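You operate a simulated robot arm through the tools that you are given. There is no shell and no other tool. Be economical: measure what you need, move in short steps, check, and stop when the job is done.

Carry out the task below with a simulated two-armed robot. There is one attempt and no reset: what you move stays moved.

Task
Put the nut from the draining board on top of the hub there. Then fetch the gold knurled nut from the steel shelf under the spout and set it on the long bench. Then put the bearing labelled "6206 C5" from the wooden table on top of the number one disc. Then take the locking weight on the long bench and put it away on the weight mat. Then take the lid off the grease jar and lay it down on the long bench. Do these in the order given.

It is judged by the outcome, as a careful person would: the job done as asked, and still so three seconds after it is handed in. It fails if anything else is knocked over, pushed out of place, dropped, spilled or broken. Lids that push on must go on centred and level and be pressed home; caps that screw on are set level and turned clockwise until they are tight.

Robot
Two 7-joint arms with fingered hands on one trunk, on a base that drives. Base frame: it is fixed to the floor where the robot stands at the start and does not move with it; the origin is under the middle of the robot, x ahead of it, y to its left, z up; the surface under the hand at the start is at about z = 900. Units: mm, degrees, N and s.
The left shoulder is at the start at [60, 166, 926], the right one opposite. With the tool pointing down near the work surface each hand reaches from about 320 to 840 mm from the robot's upright axis, wherever it stands, measured 20 degrees to its own side. Places, roughly: bearing [-500, -5500, 750]; grease jar [750, -4250, 1000]; hub (8x8x5 cm) [900, -200, 900]; knurled nut [750, 500, 500]; locking weight [750, -4250, 750]; long bench [800, -4000, 900]; number one disc [-500, -5500, 750]; nut (4x3x2 cm) [700, 200, 900]; weight mat (44x18 cm) [-4880, -2840, 820]. Payload 5 kg a hand.
Tool frame (each hand has its own): the origin (TCP) lies between the finger pads and is the grasp point; the fingertips stand 32 mm ahead of it; z points along the fingers, y is the line along which they close. Largest opening 160 mm; the body of the gripper starts 89 mm behind the TCP. The gripper is a hand of 3 fingers: y runs from the thumb to the fingers, the wrist lies at [0, 0, -267] in the tool frame, and closing takes about 1.5 s.
Orientation is told as [roll, pitch, yaw] about the base's x, y, z axes, in that order, counted from this pose: with the fingers straight down and closing along the base's y, the tool's x points along the base's -x, its y along +y and its z along -z.

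Tools
- The arms move only by the tool step_arm. It takes "left_deltas", "right_deltas" or both (then of equal length, played together; a hand with none holds still); each is a list of rows, each a list of 7 numbers: the gripper command, from -1 (shut) to 1 (fully open), values between in proportion, then the shift along the tool's x, y, z in mm, then the turn, a rotation vector about the tool's x, y, z in degrees. In form: [[grip, tx, ty, tz, ax, ay, az], ...]. A call has 1 to 12 rows; each row shifts and turns the commanded pose from where the row before left it, along the tool's axes as they then stand. A row lasts 0.2 s, in which the tool goes at most 50 mm and 8.6 degrees; a call with a longer step from one row to the next is refused whole, and so is a gripper value outside its range. Where a pose cannot be reached the arm comes as near as it can. A force on the tool above 40 N (or 10 N above the force at the start of the call, whichever is more), or a blocked arm, ends the call early, and 0.2 s more pass. The fingers move at their own pace (about 45 mm/s each) and stop on an object; they squeeze with about 33 N. The grip force told is the motor's: it shows also when the fingers shut on nothing. Time passes only in rows, and 0.2 s behind the last, so rows that do not move let the fingers close. The reply holds the time, the measured pose of the TCP, the force on the tool along the base axes, the opening and the grip force, in the units named above and with some noise, with the torque about the TCP (base axes, N m) and any sound that the robot's microphone picked up, and new pictures: "views" is both (left out), scene, wrist or none (wrist: the cameras of the hands that moved).
- Cameras (640 x 400 px; columns grow to the right, rows downward): "scene" is now at [55.9, 15.6, 1575.5]; the picture's right is [0.18, -0.98, 0.00], its down [-0.63, -0.12, -0.77] and it looks along [0.76, 0.14, -0.64] (base axes); focal length 279 px, centre (320, 200). "left" rides on the left gripper at [-65, -4, -116] in its tool frame; the picture's right is [0.06, -1.00, 0.00], its down [0.87, 0.05, -0.49] and it looks along [0.49, 0.03, 0.87] (tool axes); focal length 261 px, centre (320, 200). "right" rides on the right gripper at [65, -4, -116] in its tool frame; the picture's right is [0.06, 1.00, 0.00], its down [-0.87, 0.05, -0.49] and it looks along [-0.49, 0.03, 0.87] (tool axes); focal length 261 px, centre (320, 200). There is no depth. A picture from a camera that has moved, and an enlarged one, comes with that camera's place and axes in the base frame and with its lens.
- slide_trunk(by): slides the trunk up (or, below 0, down) by that many mm; the arms and the scene camera ride with it, the base frame stays. It gives what a move gives, with no picture.
- steer(legs): drives the robot by 1 to 6 legs, each [ahead, turn to the left] in mm and degrees, along the robot's own axes; the way and the turn of a leg run together, so that a leg with both is an arc; at most 1500 mm and 180 degrees a leg. The arms and the cameras ride along, it lands a little off, and it stops where it bumps. It gives what a move gives, and a new picture of the scene camera.
- grasp_type(shape, hand): the hand has 3 fingers and takes this shape, open, in about a second: jaw (thumb against the fingers, like two jaws); tri (thumb and two fingers); tip (a fingertip pinch); poke (one finger out to press); point (the index stretched); flat (the hand flat); cup (the hand cupped); fist (a fist). The gripper value then closes the fingers along that shape, each until it touches; the sizes above hold for jaw. It gives what a move gives, with no picture.
- pan_tilt(pan, tilt): turns the head with the scene camera to pan (to the left, within 86 degrees either way) and tilt (down, from -29 to 69), counted from straight ahead of the robot. It gives what a move gives, and a new picture of the scene camera.
- inspect(camera, box): a new picture of the part [left, top, right, bottom] of that camera's present view, enlarged. No time passes.
- hand_in(): hands the job in; it is judged then, once.

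Work in short steps. Places have to be worked out from the pictures, the camera data and where the tool is seen: move nearer, look again, correct. Check each grasp and each placing, and mend what went wrong. You have 165 turns and 260 pictures in all, those below and enlarged ones among them. Open the grippers and draw the arms clear of the work before you hand the job in, unless the task says otherwise; then end with one line.

The tools are called after "Emit:" as a command line: name --argument value ..., lists and objects as JSON in quotes. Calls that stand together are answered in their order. step_arm: Moves the arms, as the interface text tells. Its arguments: {"type":"object","properties":{"left_deltas":{"type":"array"},"right_deltas":{"type":"array"},"views":{"type":"string","enum":["both","scene","wrist","none"]}},"required":[]} The other tools are called the same way: slide_trunk (by) slides the trunk up or down; grasp_type (shape, hand) gives the hand a shape; steer (legs) drives the base; pan_tilt (pan, tilt) turns the head that bears the scene camera; inspect (camera, box) takes an enlarged picture of a part of a camera's view; hand_in () hands the job in.

At the start:

```text
time_s: 0.0
left_tool_pos: [520.7, 520.3, 1123.1]
left_ee_rot: [0.0, -0.1, 0.1]
left_contact_force: [-0.7, -0.6, -0.5]
left_ft_torque: [0.0, -0.03, -0.02]
left_opening: 160.1
left_grasp_force: 0.0
left_shape: jaw
right_tool_pos: [532.5, -13.9, 1136.7]
right_ee_rot: [0.0, 0.0, -0.1]
right_contact_force: [0.6, 0.1, -0.6]
right_ft_torque: [0.01, -0.01, 0.02]
right_opening: 159.7
right_grasp_force: 0.1
right_shape: jaw
trunk travel left (down, up): [-475.0, 115.0]
robot x, y, heading: [1.8, -1.3, 0.0]
head pan, tilt: [10.6, 39.8]
```

scene: 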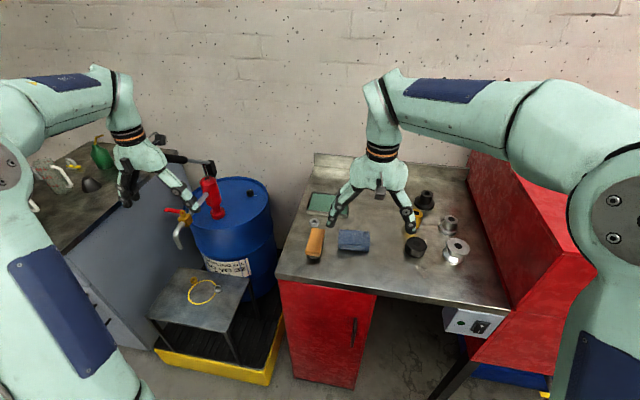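
right: 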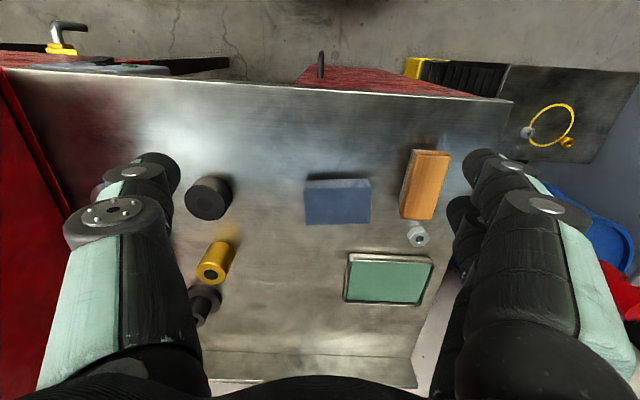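
left: 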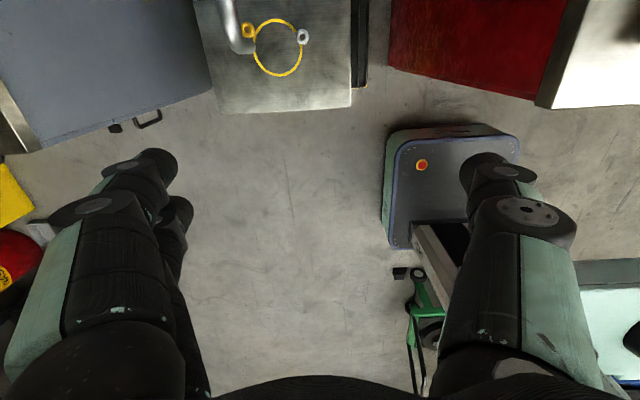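

I'll enlarge the draining board to tell the nut and hub apart.

Emit:
inspect --camera "scene" --box '[280, 160, 500, 300]'

Emit:
inspect --camera "right" --box '[340, 130, 500, 320]'

Emit:
inspect --camera "scene" --box '[120, 230, 300, 370]'

```text
2.86 times, centred on (390, 230) of scene
camera zoom: at [55.9, 15.6, 1575.5], right [0.18, -0.98, 0.0], down [-0.63, -0.12, -0.77], along [0.76, 0.14, -0.64], focal length 796 px, centre (120, 114)
```

zoom: 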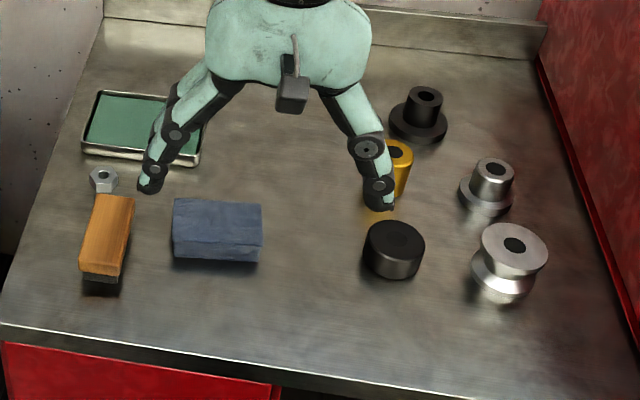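

```text
2.11 times, centred on (420, 225) of right
camera zoom: at [466.4, -17.0, 1251.6], right [-0.06, 1.0, 0.0], down [0.87, 0.05, 0.49], along [0.49, 0.03, -0.87], focal length 549 px, centre (110, 147)
```

zoom: 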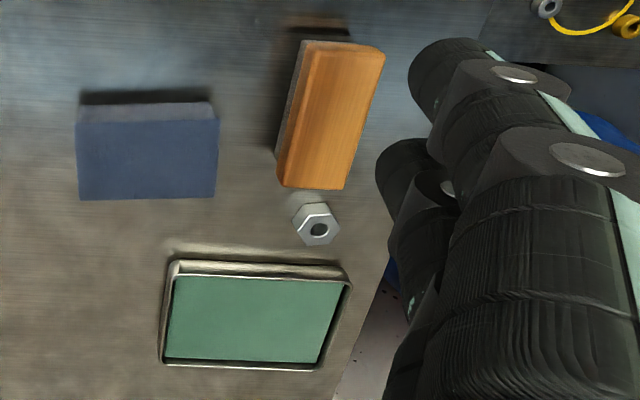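

```text
2.86 times, centred on (210, 300) of scene
camera zoom: at [55.9, 15.6, 1575.5], right [0.18, -0.98, 0.0], down [-0.63, -0.12, -0.77], along [0.76, 0.14, -0.64], focal length 796 px, centre (634, -86)
```

zoom: 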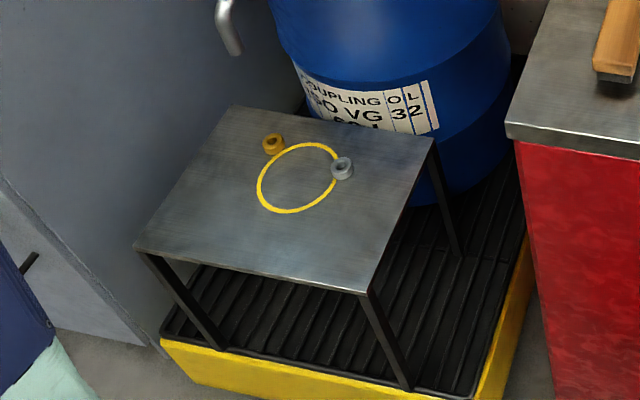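

The hub is the dark flanged one near (880,-217); the nut is near (711,155), tightly between brush and tray. I set the right hand to a fingertip pinch and move above the nut for a closer look.

Emit:
grasp_type --hand "right" --shape "tip"

Emit:
step_arm --right_deltas '[[1, -35, 34, 0, 0, 0, 0], [1, -35, 34, 0, 0, 0, 0], [1, -35, 34, 10, 0, 0, 0], [1, -35, 34, 15, 0, 0, 0], [1, -35, 34, 15, 0, 0, 0]]'

```text
time_s: 0.9
left_tool_pos: [520.7, 520.6, 1121.9]
left_ee_rot: [-0.1, 0.1, 0.0]
left_contact_force: [-0.2, -0.4, 0.4]
left_ft_torque: [-0.01, 0.01, 0.01]
left_opening: 159.8
left_grasp_force: 0.1
left_shape: jaw
right_tool_pos: [531.9, -13.5, 1137.1]
right_ee_rot: [0.0, 0.0, 0.0]
right_contact_force: [1.6, -0.2, -0.1]
right_ft_torque: [0.0, -0.02, -0.01]
right_opening: 159.9
right_grasp_force: 0.0
right_shape: tip
trunk travel left (down, up): [-475.0, 115.0]
robot x, y, heading: [-5.4, 3.7, 0.1]
head pan, tilt: [10.6, 39.8]
```

```text
refused: row 4 steps farther than a row can; nothing moved
```

Row too long; I split it finer.

Emit:
step_arm --right_deltas '[[1, -29, 28, 0, 0, 0, 0], [1, -29, 28, 0, 0, 0, 0], [1, -29, 28, 10, 0, 0, 0], [1, -29, 28, 15, 0, 0, 0], [1, -29, 28, 15, 0, 0, 0], [1, -29, 28, 15, 0, 0, 0]]'

```text
time_s: 2.3
left_tool_pos: [518.9, 521.4, 1122.7]
left_ee_rot: [0.0, -0.1, 0.0]
left_contact_force: [0.3, 0.3, 0.6]
left_ft_torque: [0.05, -0.06, -0.01]
left_opening: 159.9
left_grasp_force: 0.1
left_shape: jaw
right_tool_pos: [667.3, 142.9, 1083.6]
right_ee_rot: [0.0, 0.0, 0.1]
right_contact_force: [-0.4, -0.3, -0.3]
right_ft_torque: [0.03, -0.06, 0.04]
right_opening: 159.9
right_grasp_force: 0.0
right_shape: tip
right hand out of reach, approached as far as the arm can: row 5, 6
trunk travel left (down, up): [-475.0, 115.0]
robot x, y, heading: [-1.3, -2.4, -0.2]
head pan, tilt: [10.6, 39.8]
camera scene: at [54.2, 15.4, 1575.7], right [0.18, -0.98, 0.0], down [-0.63, -0.12, -0.77], along [0.76, 0.14, -0.64], focal length 279 px, centre (320, 200)
camera right: at [602.9, 139.6, 1198.9], right [-0.06, 1.0, 0.0], down [0.87, 0.06, 0.49], along [0.49, 0.03, -0.87], focal length 261 px, centre (320, 200)
```

scene: 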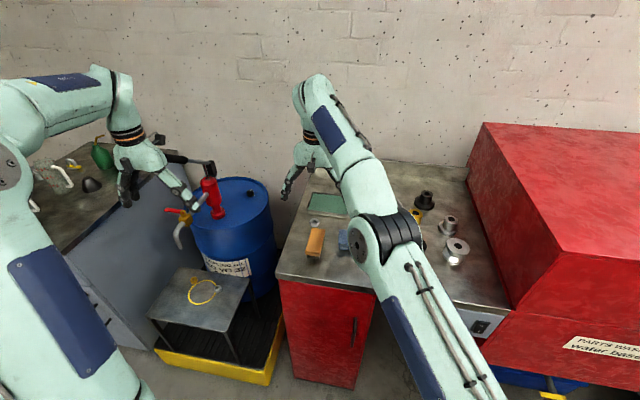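
right: 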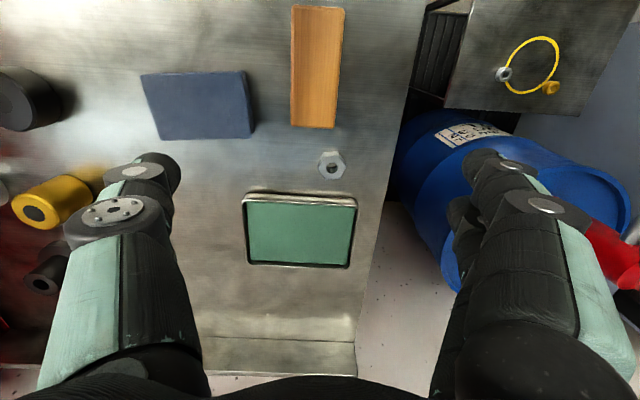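

The right arm is near its limit here. The base front is at about x=300 and the tray front at x≈480, so I drive 120 mm ahead.

Emit:
steer --legs '[[120, 0]]'

```text
time_s: 3.5
left_tool_pos: [641.7, 521.4, 1121.4]
left_ee_rot: [-0.1, 0.1, 0.0]
left_contact_force: [0.4, 0.4, -0.4]
left_ft_torque: [0.01, 0.04, -0.01]
left_opening: 159.9
left_grasp_force: 0.0
left_shape: jaw
right_tool_pos: [791.0, 142.4, 1083.5]
right_ee_rot: [0.0, 0.1, -0.2]
right_contact_force: [0.4, 0.1, 0.0]
right_ft_torque: [0.03, 0.04, 0.01]
right_opening: 159.8
right_grasp_force: 0.1
right_shape: tip
trunk travel left (down, up): [-475.0, 115.0]
robot x, y, heading: [120.8, 2.7, -0.1]
head pan, tilt: [10.6, 39.8]
camera scene: at [176.4, 15.9, 1575.4], right [0.18, -0.98, 0.0], down [-0.63, -0.12, -0.77], along [0.75, 0.14, -0.64], focal length 279 px, centre (320, 200)
```

scene: 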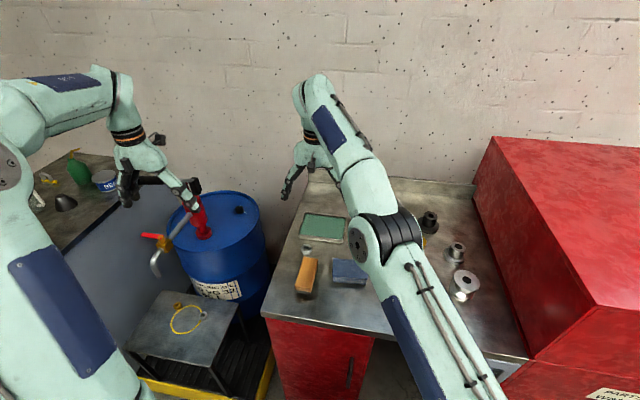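

Now I bring the right hand above the nut at (714,158), with the fingers partly closed.

Emit:
step_arm --right_deltas '[[0, 26, 6, 13, 0, 0, 0], [0, 26, 6, 13, 0, 0, 0], [-0.1, 25, 4, 14, 0, 0, 0], [-0.1, 0, 0, 13, 0, 0, 0], [-0.1, 0, 0, 0, 0, 0, 0]]'

```text
time_s: 4.7
left_tool_pos: [639.5, 521.4, 1122.2]
left_ee_rot: [0.0, 0.1, -0.1]
left_contact_force: [-0.4, -0.9, 0.0]
left_ft_torque: [0.0, 0.03, 0.01]
left_opening: 159.9
left_grasp_force: 0.0
left_shape: jaw
right_tool_pos: [710.2, 158.3, 1032.0]
right_ee_rot: [0.0, 0.1, -0.1]
right_contact_force: [1.6, -0.1, -1.0]
right_ft_torque: [-0.03, 0.03, -0.01]
right_opening: 72.6
right_grasp_force: 0.1
right_shape: tip
trunk travel left (down, up): [-475.0, 115.0]
robot x, y, heading: [118.4, 1.9, 0.0]
head pan, tilt: [10.6, 39.8]
camera scene: at [174.3, 15.4, 1575.5], right [0.18, -0.98, 0.0], down [-0.63, -0.12, -0.77], along [0.76, 0.14, -0.64], focal length 279 px, centre (320, 200)
camera right: at [645.1, 154.8, 1146.4], right [-0.06, 1.0, 0.0], down [0.87, 0.05, 0.49], along [0.49, 0.03, -0.87], focal length 261 px, centre (320, 200)
```

scene: 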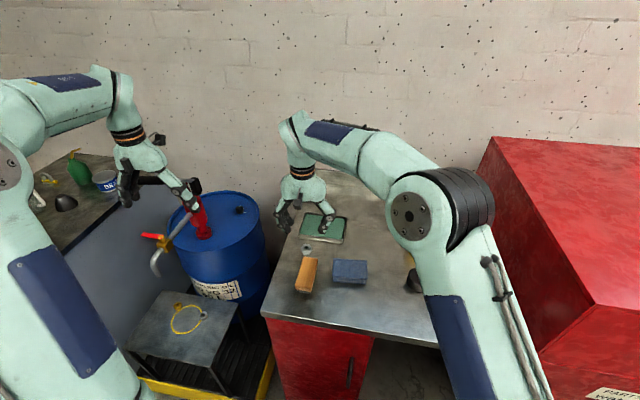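
right: 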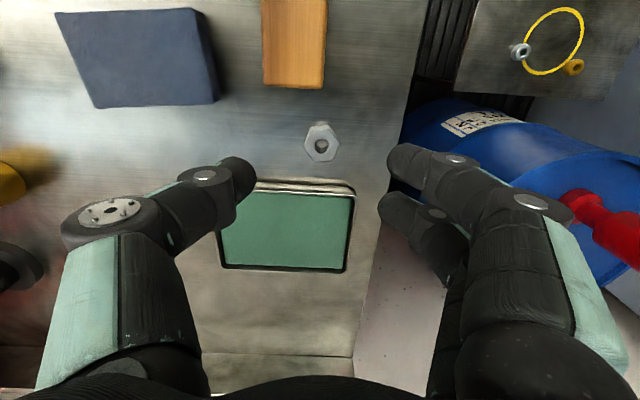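

The nut is at about (714,160). I close the fingers partly up here to see exactly where the fingertips meet.

Emit:
step_arm --right_deltas '[[-0.6, 0, 0, 0, 0, 0, 0], [-0.6, 0, 0, 0, 0, 0, 0], [-0.6, 0, 0, 0, 0, 0, 0]]' --views "wrist"

Emit:
inspect --camera "right" --box '[220, 80, 440, 280]'

```text
time_s: 5.5
left_tool_pos: [640.1, 521.5, 1121.5]
left_ee_rot: [-0.1, -0.1, 0.0]
left_contact_force: [-0.5, 1.3, -0.5]
left_ft_torque: [-0.01, -0.04, -0.03]
left_opening: 159.7
left_grasp_force: 0.1
left_shape: jaw
right_tool_pos: [711.6, 158.5, 1031.8]
right_ee_rot: [0.0, 0.0, -0.1]
right_contact_force: [0.3, 0.4, 0.6]
right_ft_torque: [-0.01, -0.01, 0.03]
right_opening: 32.3
right_grasp_force: 0.1
right_shape: tip
trunk travel left (down, up): [-475.0, 115.0]
robot x, y, heading: [118.2, 1.2, -0.2]
head pan, tilt: [10.6, 39.8]
camera right: at [645.6, 154.7, 1146.3], right [-0.06, 1.0, 0.0], down [0.87, 0.05, 0.49], along [0.49, 0.03, -0.87], focal length 261 px, centre (320, 200)
```

right: 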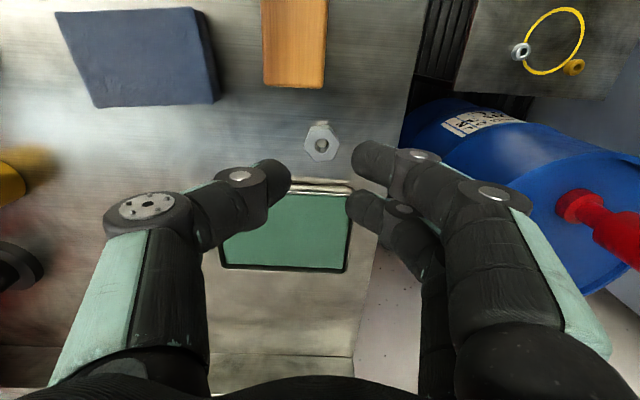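

```text
2.00 times, centred on (330, 180) of right
camera zoom: at [645.6, 154.7, 1146.3], right [-0.06, 1.0, 0.0], down [0.87, 0.05, 0.49], along [0.49, 0.03, -0.87], focal length 521 px, centre (300, 240)
```

zoom: 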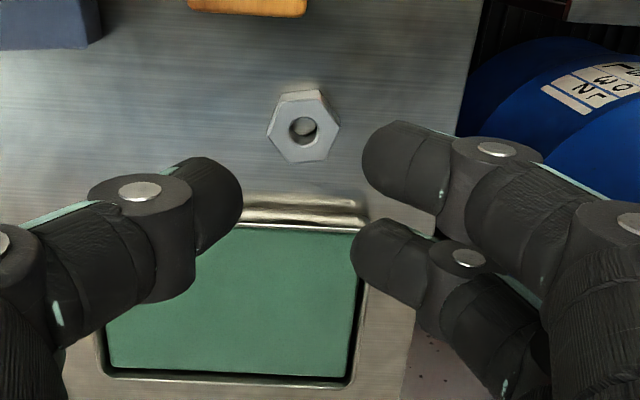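

The two fingers and the thumb straddle the nut; its flats face about 35° yaw, and that also clears tray and brush. I turn +35°, open to ~60 mm and lower part way.

Emit:
step_arm --right_deltas '[[-0.25, -3, 1.5, 0, 0, 0, -7], [-0.25, 0, 0, 10, 0, 0, -7], [-0.25, 0, 0, 15, 0, 0, -7], [-0.25, 0, 0, 15, 0, 0, -7], [-0.25, 0, 0, 15, 0, 0, -7], [-0.25, 0, 0, 0, 0, 0, 0]]' --views "wrist"

Emit:
inspect --camera "right" --box '[220, 80, 440, 280]'

```text
time_s: 6.9
left_tool_pos: [640.2, 519.7, 1121.0]
left_ee_rot: [-0.1, -0.1, -0.1]
left_contact_force: [-0.4, -0.5, 0.1]
left_ft_torque: [-0.01, 0.03, 0.01]
left_opening: 159.7
left_grasp_force: 0.1
left_shape: jaw
right_tool_pos: [713.9, 160.1, 976.0]
right_ee_rot: [0.0, 0.0, 35.0]
right_contact_force: [0.6, 0.8, 0.5]
right_ft_torque: [0.01, -0.01, 0.0]
right_opening: 59.3
right_grasp_force: 0.1
right_shape: tip
trunk travel left (down, up): [-475.0, 115.0]
robot x, y, heading: [116.9, -0.1, 0.1]
head pan, tilt: [10.6, 39.8]
camera right: at [663.0, 120.4, 1090.7], right [-0.62, 0.78, 0.0], down [0.68, 0.54, 0.49], along [0.38, 0.31, -0.87], focal length 261 px, centre (320, 200)
```

right: 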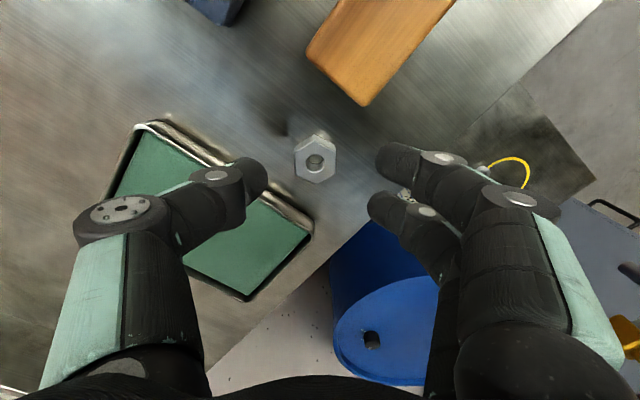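

```text
2.00 times, centred on (330, 180) of right
camera zoom: at [663.0, 120.4, 1090.7], right [-0.62, 0.78, 0.0], down [0.68, 0.54, 0.49], along [0.38, 0.31, -0.87], focal length 521 px, centre (300, 240)
```

zoom: 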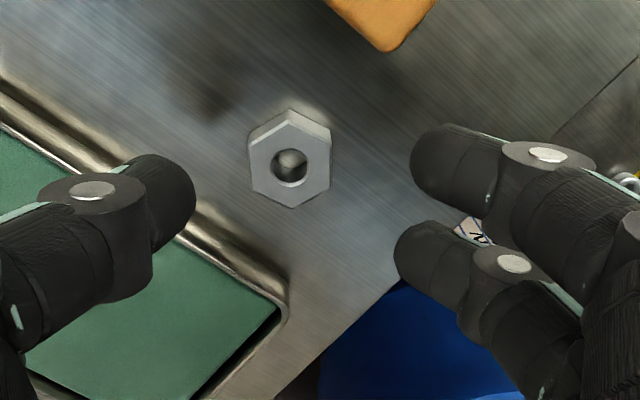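

The nut's flats are aligned with the closing line and centred. I narrow to ~46 mm and lower to z≈938.

Emit:
step_arm --right_deltas '[[-0.42, 0, -1, 0, 0, 0, 0], [-0.42, 0, 0, 10, 0, 0, 0], [-0.42, 0, 0, 10, 0, 0, 0], [-0.42, 0, 0, 10, 0, 0, 0], [-0.42, 0, 0, 8, 0, 0, 0], [-0.42, 0, 0, 0, 0, 0, 0]]' --views "wrist"

Emit:
inspect --camera "right" --box '[220, 80, 440, 280]'

```text
time_s: 8.3
left_tool_pos: [639.1, 519.8, 1122.3]
left_ee_rot: [0.0, 0.0, -0.1]
left_contact_force: [0.8, 0.4, 0.1]
left_ft_torque: [-0.01, -0.01, 0.01]
left_opening: 160.2
left_grasp_force: 0.1
left_shape: jaw
right_tool_pos: [715.1, 159.2, 938.0]
right_ee_rot: [0.1, 0.0, 34.9]
right_contact_force: [0.3, -0.4, -0.3]
right_ft_torque: [0.04, 0.01, 0.01]
right_opening: 46.9
right_grasp_force: 0.1
right_shape: tip
trunk travel left (down, up): [-475.0, 115.0]
robot x, y, heading: [120.5, -2.1, -0.0]
head pan, tilt: [10.6, 39.8]
camera right: at [663.6, 119.3, 1052.4], right [-0.62, 0.78, 0.0], down [0.68, 0.54, 0.49], along [0.38, 0.31, -0.87], focal length 261 px, centre (320, 200)
```

right: 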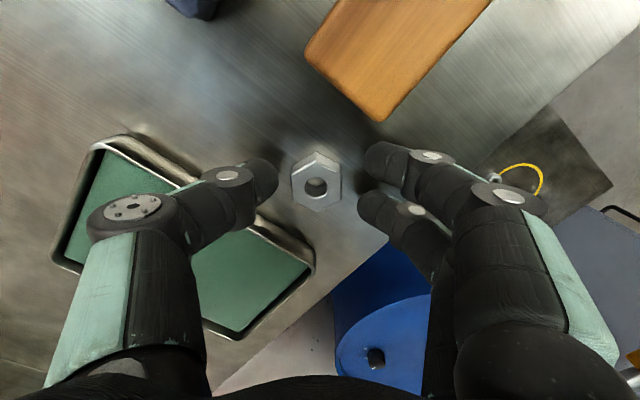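

```text
2.00 times, centred on (330, 180) of right
camera zoom: at [663.6, 119.3, 1052.4], right [-0.62, 0.78, 0.0], down [0.68, 0.54, 0.49], along [0.38, 0.31, -0.87], focal length 521 px, centre (300, 240)
```

zoom: 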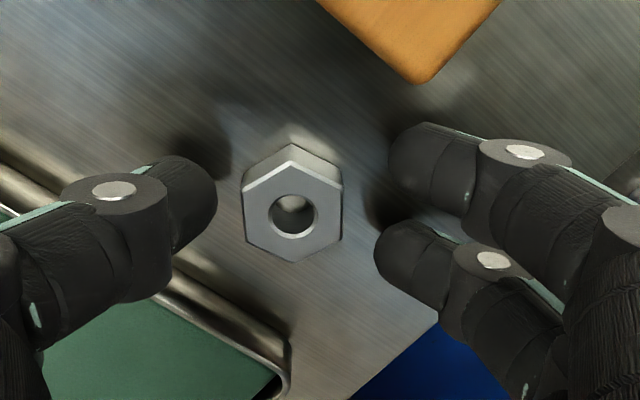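

The nut sits between the tips with clearance all round. I lower 3 mm and close.

Emit:
step_arm --right_deltas '[[-0.42, 0, 0, 3, 0, 0, 0], [-0.7, 0, 0, 0, 0, 0, 0], [-1, 0, 0, 0, 0, 0, 0], [-1, 0, 0, 0, 0, 0, 0], [-1, 0, 0, 0, 0, 0, 0], [-1, 0, 0, 0, 0, 0, 0]]' --views "wrist"

```text
time_s: 9.7
left_tool_pos: [638.4, 519.8, 1121.6]
left_ee_rot: [0.0, 0.0, -0.1]
left_contact_force: [0.7, 0.5, 0.0]
left_ft_torque: [0.02, -0.01, 0.04]
left_opening: 160.4
left_grasp_force: 0.0
left_shape: jaw
right_tool_pos: [714.4, 158.4, 934.2]
right_ee_rot: [0.0, 0.0, 35.0]
right_contact_force: [-0.3, -0.7, 1.0]
right_ft_torque: [0.03, 0.04, 0.0]
right_opening: 18.9
right_grasp_force: 33.0
right_shape: tip
trunk travel left (down, up): [-475.0, 115.0]
robot x, y, heading: [120.8, -1.7, -0.5]
head pan, tilt: [10.6, 39.8]
camera right: at [663.5, 119.1, 1049.3], right [-0.62, 0.78, 0.0], down [0.68, 0.54, 0.49], along [0.38, 0.31, -0.87], focal length 261 px, centre (320, 200)
```

right: 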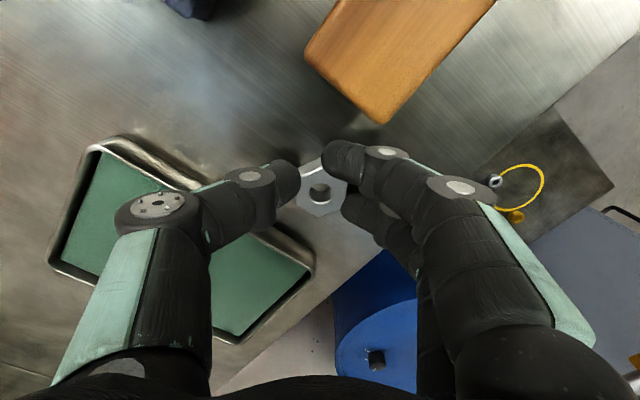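

Gripped (33 N, nut held between thumb and two fingers). I lift straight up and check that it comes along.

Emit:
step_arm --right_deltas '[[-1, 0, 0, -20, 0, 0, 0], [-1, 0, 0, -30, 0, 0, 0], [-1, 0, 0, -30, 0, 0, 0], [-1, 0, 0, -30, 0, 0, 0], [-1, 0, 0, 0, 0, 0, 0]]' --views "wrist"

Emit:
inspect --camera "right" --box '[220, 80, 440, 280]'

```text
time_s: 10.9
left_tool_pos: [639.2, 520.1, 1122.0]
left_ee_rot: [0.0, 0.0, -0.1]
left_contact_force: [-0.8, -0.2, 0.3]
left_ft_torque: [-0.01, -0.01, 0.02]
left_opening: 160.0
left_grasp_force: 0.1
left_shape: jaw
right_tool_pos: [714.8, 158.9, 1043.4]
right_ee_rot: [0.0, 0.0, 34.9]
right_contact_force: [-0.4, 0.0, -1.0]
right_ft_torque: [0.03, 0.02, 0.01]
right_opening: 18.7
right_grasp_force: 32.5
right_shape: tip
trunk travel left (down, up): [-475.0, 115.0]
robot x, y, heading: [118.1, 3.1, 0.1]
head pan, tilt: [10.6, 39.8]
camera right: at [663.7, 119.1, 1158.2], right [-0.62, 0.78, 0.0], down [0.68, 0.54, 0.49], along [0.38, 0.31, -0.87], focal length 261 px, centre (320, 200)
```

right: 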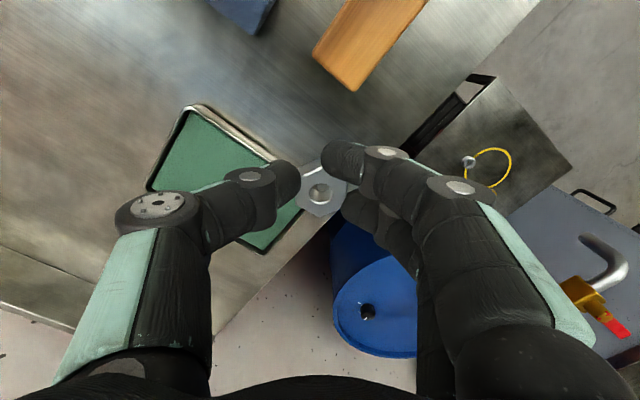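

```text
2.00 times, centred on (330, 180) of right
camera zoom: at [663.7, 119.1, 1158.2], right [-0.62, 0.78, 0.0], down [0.68, 0.54, 0.49], along [0.38, 0.31, -0.87], focal length 521 px, centre (300, 240)
```

zoom: 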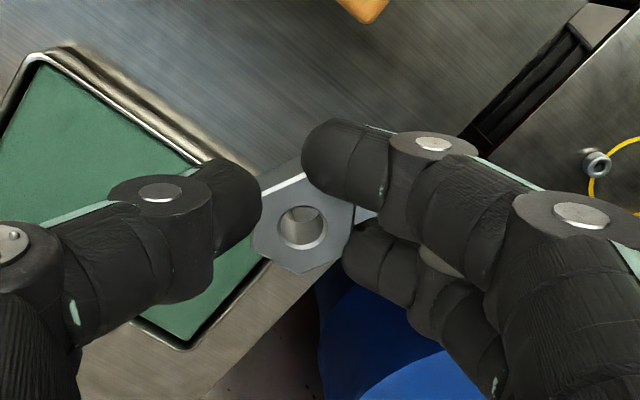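

The nut is securely held, its base about 34 mm below the TCP. I carry it at this height toward the hub, unwinding the yaw.

Emit:
step_arm --right_deltas '[[-1, 11.9, -46.6, 0, 0, 0, 7], [-1, 6.1, -47.7, 0, 0, 0, 7], [-1, 0.2, -48.1, 0, 0, 0, 7], [-1, -5.6, -47.8, 0, 0, 0, 7], [-1, -11.4, -46.8, 0, 0, 0, 7], [-1, -17, -45, 0, 0, 0, 0], [-1, -17, -45, 0, 0, 0, 0], [-1, -17, -45, 0, 0, 0, 0], [-1, 0, 0, 0, 0, 0, 0]]'

Emit:
inspect --camera "right" --box '[220, 80, 440, 280]'

```text
time_s: 12.9
left_tool_pos: [638.9, 521.1, 1122.0]
left_ee_rot: [0.0, 0.0, -0.1]
left_contact_force: [-0.1, 0.0, -0.1]
left_ft_torque: [-0.01, -0.01, -0.03]
left_opening: 159.7
left_grasp_force: 0.1
left_shape: jaw
right_tool_pos: [851.8, -201.7, 1043.6]
right_ee_rot: [0.1, 0.1, 0.0]
right_contact_force: [-0.2, 0.3, -0.9]
right_ft_torque: [-0.02, -0.03, -0.02]
right_opening: 18.6
right_grasp_force: 33.0
right_shape: tip
trunk travel left (down, up): [-475.0, 115.0]
robot x, y, heading: [115.6, -3.1, -0.1]
head pan, tilt: [10.6, 39.8]
camera scene: at [174.4, 16.0, 1575.5], right [0.18, -0.98, 0.0], down [-0.63, -0.12, -0.77], along [0.76, 0.14, -0.64], focal length 279 px, centre (320, 200)
camera right: at [786.6, -204.5, 1158.0], right [-0.06, 1.0, 0.0], down [0.87, 0.05, 0.49], along [0.49, 0.03, -0.87], focal length 261 px, centre (320, 200)
```

scene: 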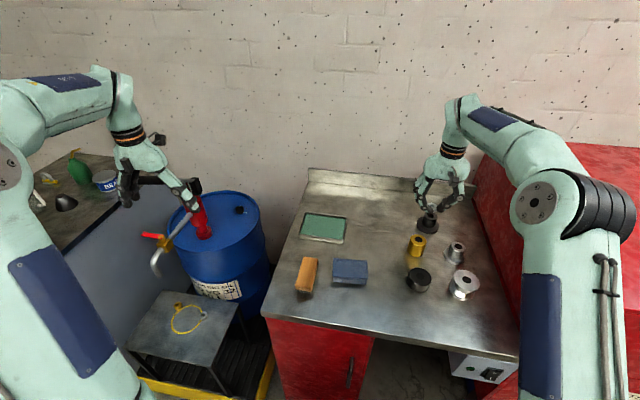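
right: 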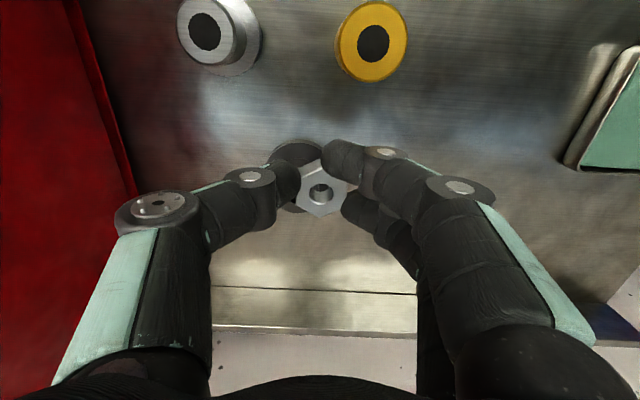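

```text
2.00 times, centred on (330, 180) of right
camera zoom: at [786.6, -204.5, 1158.0], right [-0.06, 1.0, 0.0], down [0.87, 0.05, 0.49], along [0.49, 0.03, -0.87], focal length 521 px, centre (300, 240)
```

zoom: 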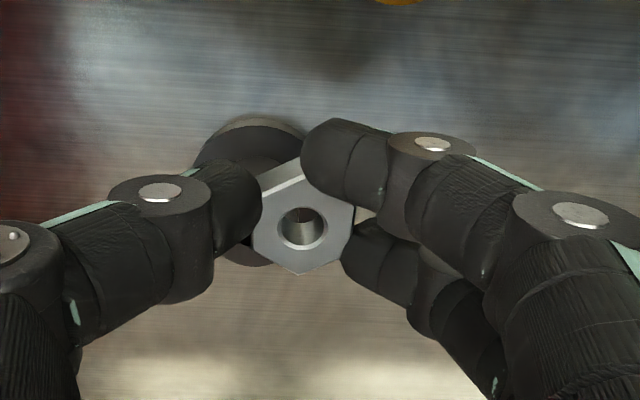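

I need the hub's centre precisely; I enlarge the scene view around it.

Emit:
inspect --camera "scene" --box '[385, 170, 485, 240]'

```text
5.71 times, centred on (435, 205) of scene
camera zoom: at [174.4, 16.0, 1575.5], right [0.18, -0.98, 0.0], down [-0.63, -0.12, -0.77], along [0.76, 0.14, -0.64], focal length 1592 px, centre (-337, 171)
```

zoom: 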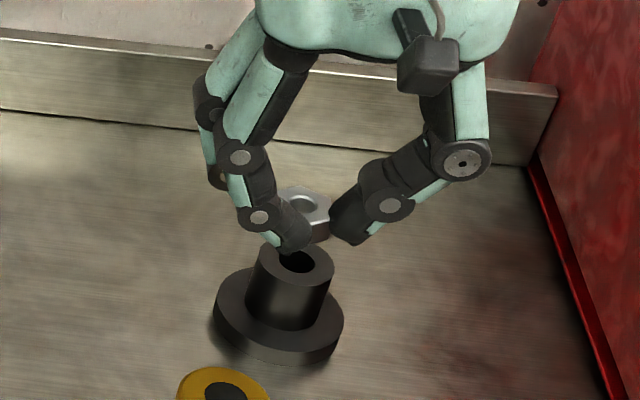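

Hub centre ≈ (898,-219) with top at z≈950; the nut is now at (853,-200). I shift +45, -19 at this height and re-check.

Emit:
step_arm --right_deltas '[[-1, -15, -7, 0, 0, 0, 0], [-1, -15, -6, 0, 0, 0, 0], [-1, -15, -6, 0, 0, 0, 0], [-1, 0, 0, 15, 0, 0, 0], [-1, 0, 0, 15, 0, 0, 0], [-1, 0, 0, 0, 0, 0, 0]]' --views "wrist"

Emit:
inspect --camera "scene" --box '[385, 170, 485, 240]'

Emit:
inspect --camera "right" --box '[220, 80, 440, 280]'

```text
time_s: 14.3
left_tool_pos: [638.8, 520.3, 1121.4]
left_ee_rot: [0.0, 0.0, -0.1]
left_contact_force: [0.4, -0.7, -0.2]
left_ft_torque: [-0.01, -0.02, 0.0]
left_opening: 159.5
left_grasp_force: 0.1
left_shape: jaw
right_tool_pos: [896.6, -220.9, 1014.2]
right_ee_rot: [-0.1, 0.0, -0.1]
right_contact_force: [0.7, 0.3, -0.3]
right_ft_torque: [0.01, 0.0, 0.03]
right_opening: 18.9
right_grasp_force: 32.7
right_shape: tip
trunk travel left (down, up): [-475.0, 115.0]
robot x, y, heading: [116.5, 0.9, -0.3]
head pan, tilt: [10.6, 39.8]
camera right: at [830.8, -223.7, 1129.2], right [-0.06, 1.0, 0.0], down [0.87, 0.05, 0.49], along [0.49, 0.03, -0.87], focal length 261 px, centre (320, 200)
```

right: 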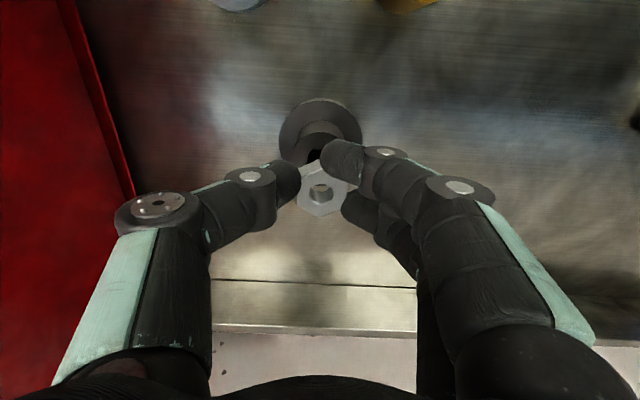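

```text
5.71 times, centred on (435, 205) of scene
camera zoom: at [174.5, 15.4, 1575.5], right [0.18, -0.98, 0.0], down [-0.63, -0.12, -0.77], along [0.76, 0.14, -0.64], focal length 1592 px, centre (-337, 171)
```

zoom: 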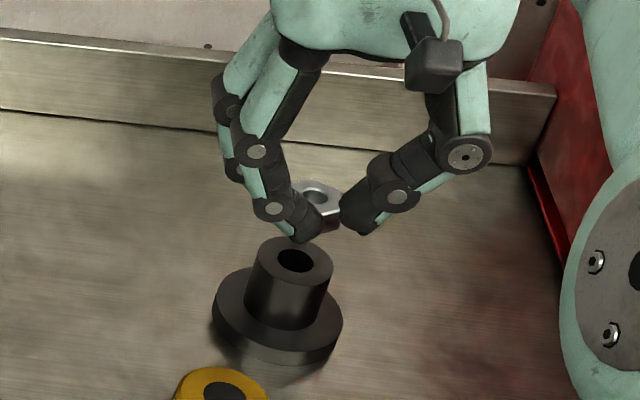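

```text
2.00 times, centred on (330, 180) of right
camera zoom: at [830.8, -223.7, 1129.2], right [-0.06, 1.0, 0.0], down [0.87, 0.05, 0.49], along [0.49, 0.03, -0.87], focal length 521 px, centre (300, 240)
```

zoom: 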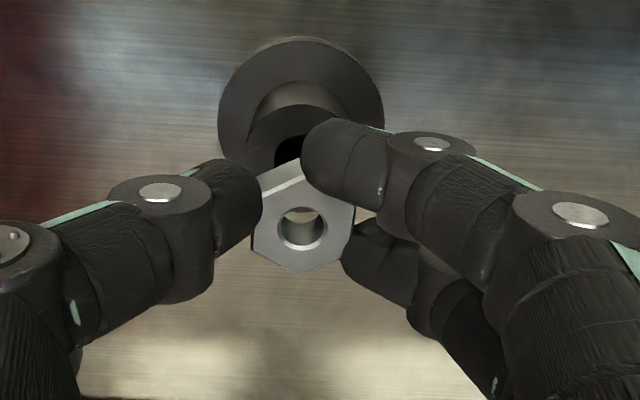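

Estimates agree on ~(896,-219). I shift 1.5 mm back and lower to just above contact.

Emit:
step_arm --right_deltas '[[-1, 1.5, 0, 10, 0, 0, 0], [-1, 0, 0, 10, 0, 0, 0], [-1, 0, 0, 5, 0, 0, 0], [-1, 0, 0, 0, 0, 0, 0]]' --views "none"

Emit:
inspect --camera "scene" --box '[400, 180, 470, 240]'

Emit:
inspect --camera "right" --box '[220, 80, 440, 280]'

```text
time_s: 15.3
left_tool_pos: [641.0, 519.7, 1122.7]
left_ee_rot: [0.0, 0.0, -0.1]
left_contact_force: [0.2, 0.2, -0.1]
left_ft_torque: [0.03, -0.03, 0.02]
left_opening: 159.9
left_grasp_force: 0.1
left_shape: jaw
right_tool_pos: [895.0, -222.4, 990.3]
right_ee_rot: [-0.1, 0.1, -0.1]
right_contact_force: [-0.2, -0.7, -0.9]
right_ft_torque: [0.03, 0.01, 0.04]
right_opening: 18.8
right_grasp_force: 33.3
right_shape: tip
trunk travel left (down, up): [-475.0, 115.0]
robot x, y, heading: [119.5, 0.8, -0.2]
head pan, tilt: [10.6, 39.8]
```

```text
6.67 times, centred on (435, 210) of scene
camera zoom: at [174.7, 15.4, 1575.5], right [0.18, -0.98, 0.0], down [-0.63, -0.12, -0.77], along [0.76, 0.14, -0.64], focal length 1858 px, centre (-447, 133)
```

zoom: 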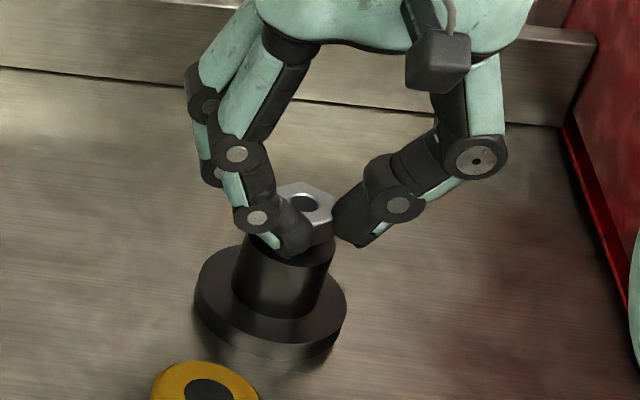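

```text
2.00 times, centred on (330, 180) of right
camera zoom: at [829.2, -225.0, 1104.7], right [-0.06, 1.0, 0.0], down [0.87, 0.05, 0.49], along [0.49, 0.03, -0.87], focal length 521 px, centre (300, 240)
```

zoom: 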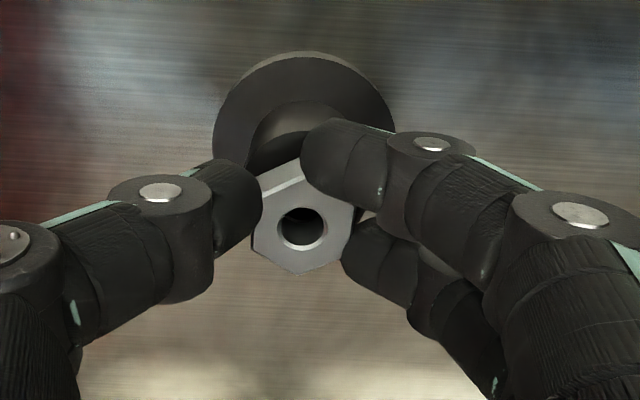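

The hub's bore shows through the nut, well centred. I nudge +2 mm in x and lower gently until contact.

Emit:
step_arm --right_deltas '[[-1, -2, 1, 2, 0, 0, 0], [-1, 0, 0, 2, 0, 0, 0], [-1, 0, 0, 1.5, 0, 0, 0], [-1, 0, 0, 0, 0, 0, 0]]' --views "none"

Emit:
inspect --camera "scene" --box '[400, 180, 470, 240]'

```text
time_s: 16.3
left_tool_pos: [638.8, 519.8, 1121.3]
left_ee_rot: [0.0, 0.0, 0.0]
left_contact_force: [0.9, -0.4, 0.1]
left_ft_torque: [0.0, -0.03, -0.03]
left_opening: 160.0
left_grasp_force: 0.0
left_shape: jaw
right_tool_pos: [896.3, -221.2, 984.8]
right_ee_rot: [0.0, 0.1, 0.0]
right_contact_force: [0.2, 0.2, -0.3]
right_ft_torque: [0.03, -0.03, 0.02]
right_opening: 18.6
right_grasp_force: 33.4
right_shape: tip
trunk travel left (down, up): [-475.0, 115.0]
robot x, y, heading: [117.6, -3.4, -0.2]
head pan, tilt: [10.6, 39.8]
```

```text
6.67 times, centred on (435, 210) of scene
camera zoom: at [174.6, 15.5, 1575.5], right [0.18, -0.98, 0.0], down [-0.63, -0.12, -0.77], along [0.76, 0.14, -0.64], focal length 1858 px, centre (-447, 133)
```

zoom: 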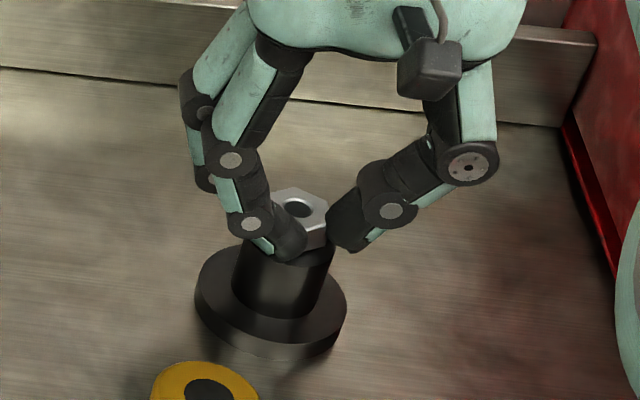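

No contact yet; I lower in 1 mm steps.

Emit:
step_arm --right_deltas '[[-1, 0, 0, 1, 0, 0, 0], [-1, 0, 0, 1, 0, 0, 0], [-1, 0, 0, 0, 0, 0, 0]]' --views "none"

```text
time_s: 17.1
left_tool_pos: [639.8, 520.8, 1121.6]
left_ee_rot: [0.0, 0.0, -0.1]
left_contact_force: [-0.4, -0.1, 0.7]
left_ft_torque: [0.01, -0.01, -0.01]
left_opening: 160.0
left_grasp_force: 0.1
left_shape: jaw
right_tool_pos: [897.7, -222.8, 982.9]
right_ee_rot: [-0.1, -0.1, -0.1]
right_contact_force: [1.8, -0.7, 5.8]
right_ft_torque: [0.09, -0.1, -0.06]
right_opening: 18.8
right_grasp_force: 33.2
right_shape: tip
trunk travel left (down, up): [-475.0, 115.0]
robot x, y, heading: [119.7, -0.7, -0.3]
head pan, tilt: [10.6, 39.8]
```

Contact (≈6 N) at z≈983. I release, opening modestly, and look.

Emit:
step_arm --right_deltas '[[-0.7, 0, 0, 0, 0, 0, 0], [-0.4, 0, 0, 0, 0, 0, 0], [-0.3, 0, 0, 0, 0, 0, 0], [-0.3, 0, 0, 0, 0, 0, 0]]' --views "wrist"

Emit:
inspect --camera "scene" --box '[400, 180, 470, 240]'

```text
time_s: 18.1
left_tool_pos: [639.2, 520.3, 1122.5]
left_ee_rot: [0.0, 0.0, -0.1]
left_contact_force: [-0.1, 0.6, 0.6]
left_ft_torque: [-0.01, 0.0, 0.01]
left_opening: 160.0
left_grasp_force: 0.1
left_shape: jaw
right_tool_pos: [896.1, -221.0, 981.6]
right_ee_rot: [0.0, 0.0, 0.0]
right_contact_force: [0.8, 0.5, 0.7]
right_ft_torque: [-0.01, -0.01, 0.01]
right_opening: 55.3
right_grasp_force: 0.1
right_shape: tip
trunk travel left (down, up): [-475.0, 115.0]
robot x, y, heading: [118.8, 0.5, -0.5]
head pan, tilt: [10.6, 39.8]
camera right: at [830.6, -223.6, 1097.1], right [-0.06, 1.0, 0.0], down [0.87, 0.05, 0.49], along [0.49, 0.03, -0.87], focal length 261 px, centre (320, 200)
```

right: 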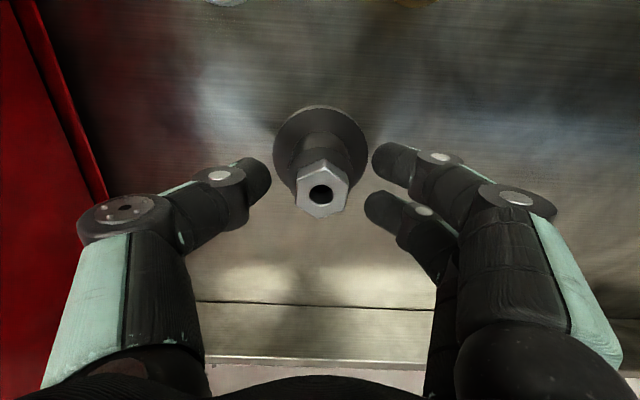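

```text
6.67 times, centred on (435, 210) of scene
camera zoom: at [174.6, 15.4, 1575.5], right [0.18, -0.98, 0.0], down [-0.63, -0.12, -0.77], along [0.76, 0.14, -0.64], focal length 1858 px, centre (-447, 133)
```

zoom: 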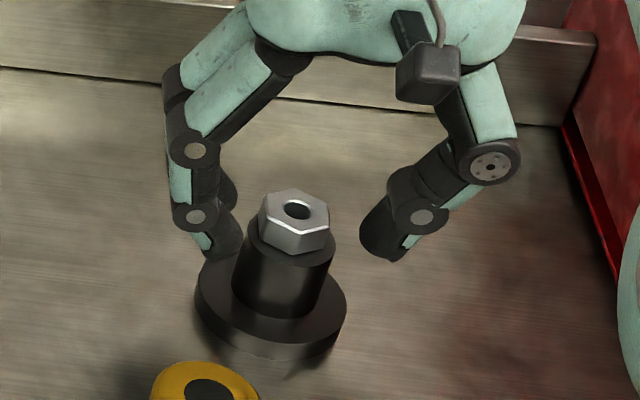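

The nut sits centred on the hub. I lift the right hand clear and pull it back.

Emit:
step_arm --right_deltas '[[-0.3, 0, 0, -30, 0, 0, 0], [-0.3, 0, 0, -40, 0, 0, 0], [-0.3, 0, 0, -40, 0, 0, 0], [-0.3, 45, 0, -15, 0, 0, 0], [-0.3, 49, 0, 0, 0, 0, 0], [-0.3, 49, 0, 0, 0, 0, 0], [-0.3, 49, 0, 0, 0, 0, 0], [-0.3, 49, 0, 0, 0, 0, 0], [-0.3, 49, 0, 0, 0, 0, 0], [-0.3, 49, 0, 0, 0, 0, 0], [-0.3, 49, -5, 0, 0, 0, 0], [-0.3, 49, -5, 0, 0, 0, 0]]' --views "scene"

```text
time_s: 20.7
left_tool_pos: [638.2, 520.7, 1120.7]
left_ee_rot: [0.0, 0.1, 0.0]
left_contact_force: [0.1, -0.2, 0.1]
left_ft_torque: [-0.01, -0.01, -0.01]
left_opening: 159.8
left_grasp_force: 0.1
left_shape: jaw
right_tool_pos: [851.0, -214.1, 1164.3]
right_ee_rot: [0.0, 0.2, -0.1]
right_contact_force: [0.4, -0.6, -0.6]
right_ft_torque: [0.0, -0.02, 0.02]
right_opening: 56.0
right_grasp_force: 0.1
right_shape: tip
right hand out of reach, approached as far as the arm can: row 3, 4, 5, 6, 7, 8, 9, 10, 11, 12
trunk travel left (down, up): [-475.0, 115.0]
robot x, y, heading: [117.1, -1.3, 0.1]
head pan, tilt: [10.6, 39.8]
camera scene: at [174.3, 15.5, 1575.5], right [0.18, -0.98, 0.0], down [-0.63, -0.12, -0.77], along [0.76, 0.14, -0.64], focal length 279 px, centre (320, 200)
```

scene: 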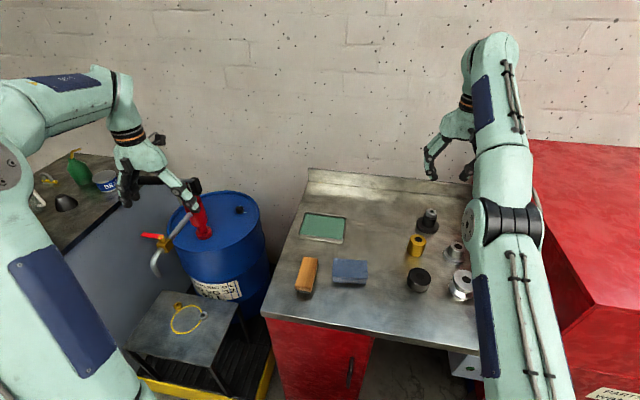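

The arm stretched into its limit while rising; I go down and back to bring it inside reach.

Emit:
step_arm --right_deltas '[[-0.3, 10, 0, 20, 0, 0, 0], [-0.3, 20, 0, 20, 0, 0, 0], [-0.3, 30, 0, 10, 0, 0, 0], [-0.3, 30, 0, 0, 0, 0, 0]]' --views "none"

```text
time_s: 21.7
left_tool_pos: [639.9, 520.7, 1122.1]
left_ee_rot: [0.0, -0.1, -0.1]
left_contact_force: [-0.5, -0.1, 0.1]
left_ft_torque: [0.0, 0.05, 0.01]
left_opening: 160.0
left_grasp_force: 0.2
left_shape: jaw
right_tool_pos: [857.6, -213.1, 1150.4]
right_ee_rot: [-0.1, 0.2, 0.0]
right_contact_force: [-0.4, 0.1, -0.4]
right_ft_torque: [-0.01, 0.02, 0.03]
right_opening: 55.9
right_grasp_force: 0.1
right_shape: tip
right hand out of reach, approached as far as the arm can: row 1, 2, 3, 4
trunk travel left (down, up): [-475.0, 115.0]
robot x, y, heading: [117.2, -1.0, -0.0]
head pan, tilt: [10.6, 39.8]
```

I try straight down to leave the stretched pose.

Emit:
step_arm --right_deltas '[[-0.3, 0, 0, 30, 0, 0, 0], [-0.3, 0, 0, 30, 0, 0, 0], [-0.3, 0, 0, 20, 0, 0, 0]]' --views "none"

```text
time_s: 22.5
left_tool_pos: [640.9, 521.2, 1122.0]
left_ee_rot: [0.1, 0.0, -0.2]
left_contact_force: [-0.2, -0.4, -0.2]
left_ft_torque: [0.02, 0.0, -0.01]
left_opening: 159.9
left_grasp_force: 0.1
left_shape: jaw
right_tool_pos: [888.3, -214.5, 1081.9]
right_ee_rot: [0.0, 0.1, -0.1]
right_contact_force: [0.4, 1.1, 0.5]
right_ft_torque: [-0.03, 0.01, -0.01]
right_opening: 55.9
right_grasp_force: 0.0
right_shape: tip
right hand out of reach, approached as far as the arm can: row 1, 2, 3
trunk travel left (down, up): [-475.0, 115.0]
robot x, y, heading: [120.2, 1.6, -0.2]
head pan, tilt: [10.6, 39.8]
```

Emit:
step_arm --right_deltas '[[-0.3, 10, 0, 20, 0, 0, 0], [-0.3, 10, 0, 20, 0, 0, 0], [-0.3, 20, 0, 0, 0, 0, 0], [-0.3, 30, 0, 0, 0, 0, 0], [-0.3, 30, 0, 0, 0, 0, 0]]' --views "none"

```text
time_s: 23.7
left_tool_pos: [640.2, 520.1, 1121.7]
left_ee_rot: [0.0, 0.0, -0.2]
left_contact_force: [-0.8, 0.3, 0.1]
left_ft_torque: [0.06, 0.02, 0.02]
left_opening: 159.9
left_grasp_force: 0.0
left_shape: jaw
right_tool_pos: [892.0, -212.1, 1069.8]
right_ee_rot: [0.0, 0.1, 0.0]
right_contact_force: [0.4, -0.2, 0.1]
right_ft_torque: [0.03, 0.01, 0.04]
right_opening: 56.2
right_grasp_force: 0.0
right_shape: tip
right hand out of reach, approached as far as the arm can: row 1, 2, 3, 4, 5
trunk travel left (down, up): [-475.0, 115.0]
robot x, y, heading: [118.8, -1.5, -0.1]
head pan, tilt: [10.6, 39.8]
```

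Emit:
step_arm --right_deltas '[[-0.3, 0, 0, 15, 0, 0, 0], [-0.3, 0, 0, 15, 0, 0, 0], [-0.3, 0, 0, 10, 0, 0, 0], [-0.3, 0, 20, 0, 0, 0, 0], [-0.3, 0, 20, 0, 0, 0, 0]]' --views "scene"

```text
time_s: 24.9
left_tool_pos: [639.1, 520.7, 1121.2]
left_ee_rot: [0.1, 0.0, -0.2]
left_contact_force: [-0.8, -0.4, 0.9]
left_ft_torque: [-0.03, 0.02, -0.06]
left_opening: 160.0
left_grasp_force: 0.1
left_shape: jaw
right_tool_pos: [904.6, -174.2, 1033.5]
right_ee_rot: [0.1, 0.0, 0.0]
right_contact_force: [-0.5, 0.1, 0.3]
right_ft_torque: [-0.01, -0.01, 0.0]
right_opening: 55.7
right_grasp_force: 0.0
right_shape: tip
right hand out of reach, approached as far as the arm can: row 1, 2, 3
trunk travel left (down, up): [-475.0, 115.0]
robot x, y, heading: [119.7, 6.6, -0.3]
head pan, tilt: [10.6, 39.8]
camera scene: at [174.4, 15.8, 1575.5], right [0.18, -0.98, 0.0], down [-0.63, -0.12, -0.77], along [0.76, 0.14, -0.64], focal length 279 px, centre (320, 200)
```

scene: 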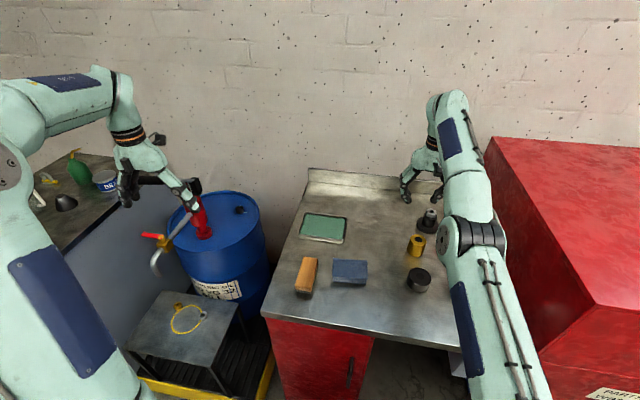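

Free again. Now I pull straight back at this height.

Emit:
step_arm --right_deltas '[[-0.3, 20, 0, 0, 0, 0, 0], [-0.3, 40, 0, 0, 0, 0, 0], [-0.3, 40, 0, 0, 0, 0, 0], [-0.3, 45, 0, -5, 0, 0, 0], [-0.3, 45, -5, -10, 0, 0, 0], [-0.3, 45, -5, -10, 0, 0, 0], [-0.3, 45, -5, -10, 0, 0, 0], [-0.3, 45, -5, -10, 0, 0, 0], [-0.3, 45, -5, -10, 0, 0, 0], [-0.3, 45, -5, -10, 0, 0, 0]]' --views "scene"

```text
time_s: 27.1
left_tool_pos: [638.6, 521.4, 1122.8]
left_ee_rot: [0.0, -0.1, 0.1]
left_contact_force: [-1.7, 1.0, -0.5]
left_ft_torque: [-0.07, -0.1, 0.0]
left_opening: 160.0
left_grasp_force: 0.1
left_shape: jaw
right_tool_pos: [831.7, -165.4, 1198.5]
right_ee_rot: [0.0, -0.2, 0.0]
right_contact_force: [-1.0, -0.1, 0.1]
right_ft_torque: [-0.03, -0.04, -0.01]
right_opening: 56.1
right_grasp_force: 0.0
right_shape: tip
right hand out of reach, approached as far as the arm can: row 1, 2, 3, 4, 5, 6, 7, 8, 9, 10
trunk travel left (down, up): [-475.0, 115.0]
robot x, y, heading: [118.2, -2.2, -0.2]
head pan, tilt: [10.6, 39.8]
camera scene: at [171.8, 16.5, 1575.6], right [0.18, -0.98, 0.0], down [-0.63, -0.12, -0.77], along [0.76, 0.14, -0.64], focal length 279 px, centre (320, 200)
```

scene: 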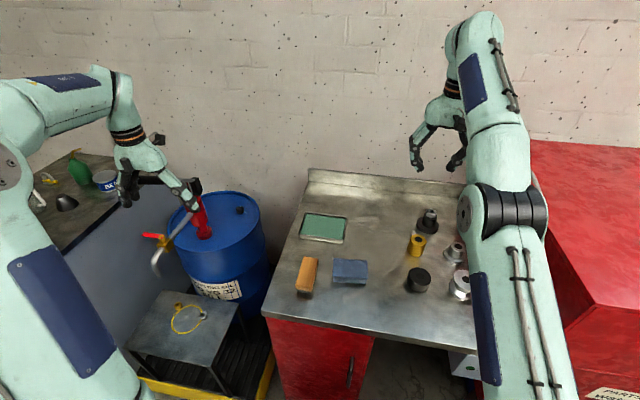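

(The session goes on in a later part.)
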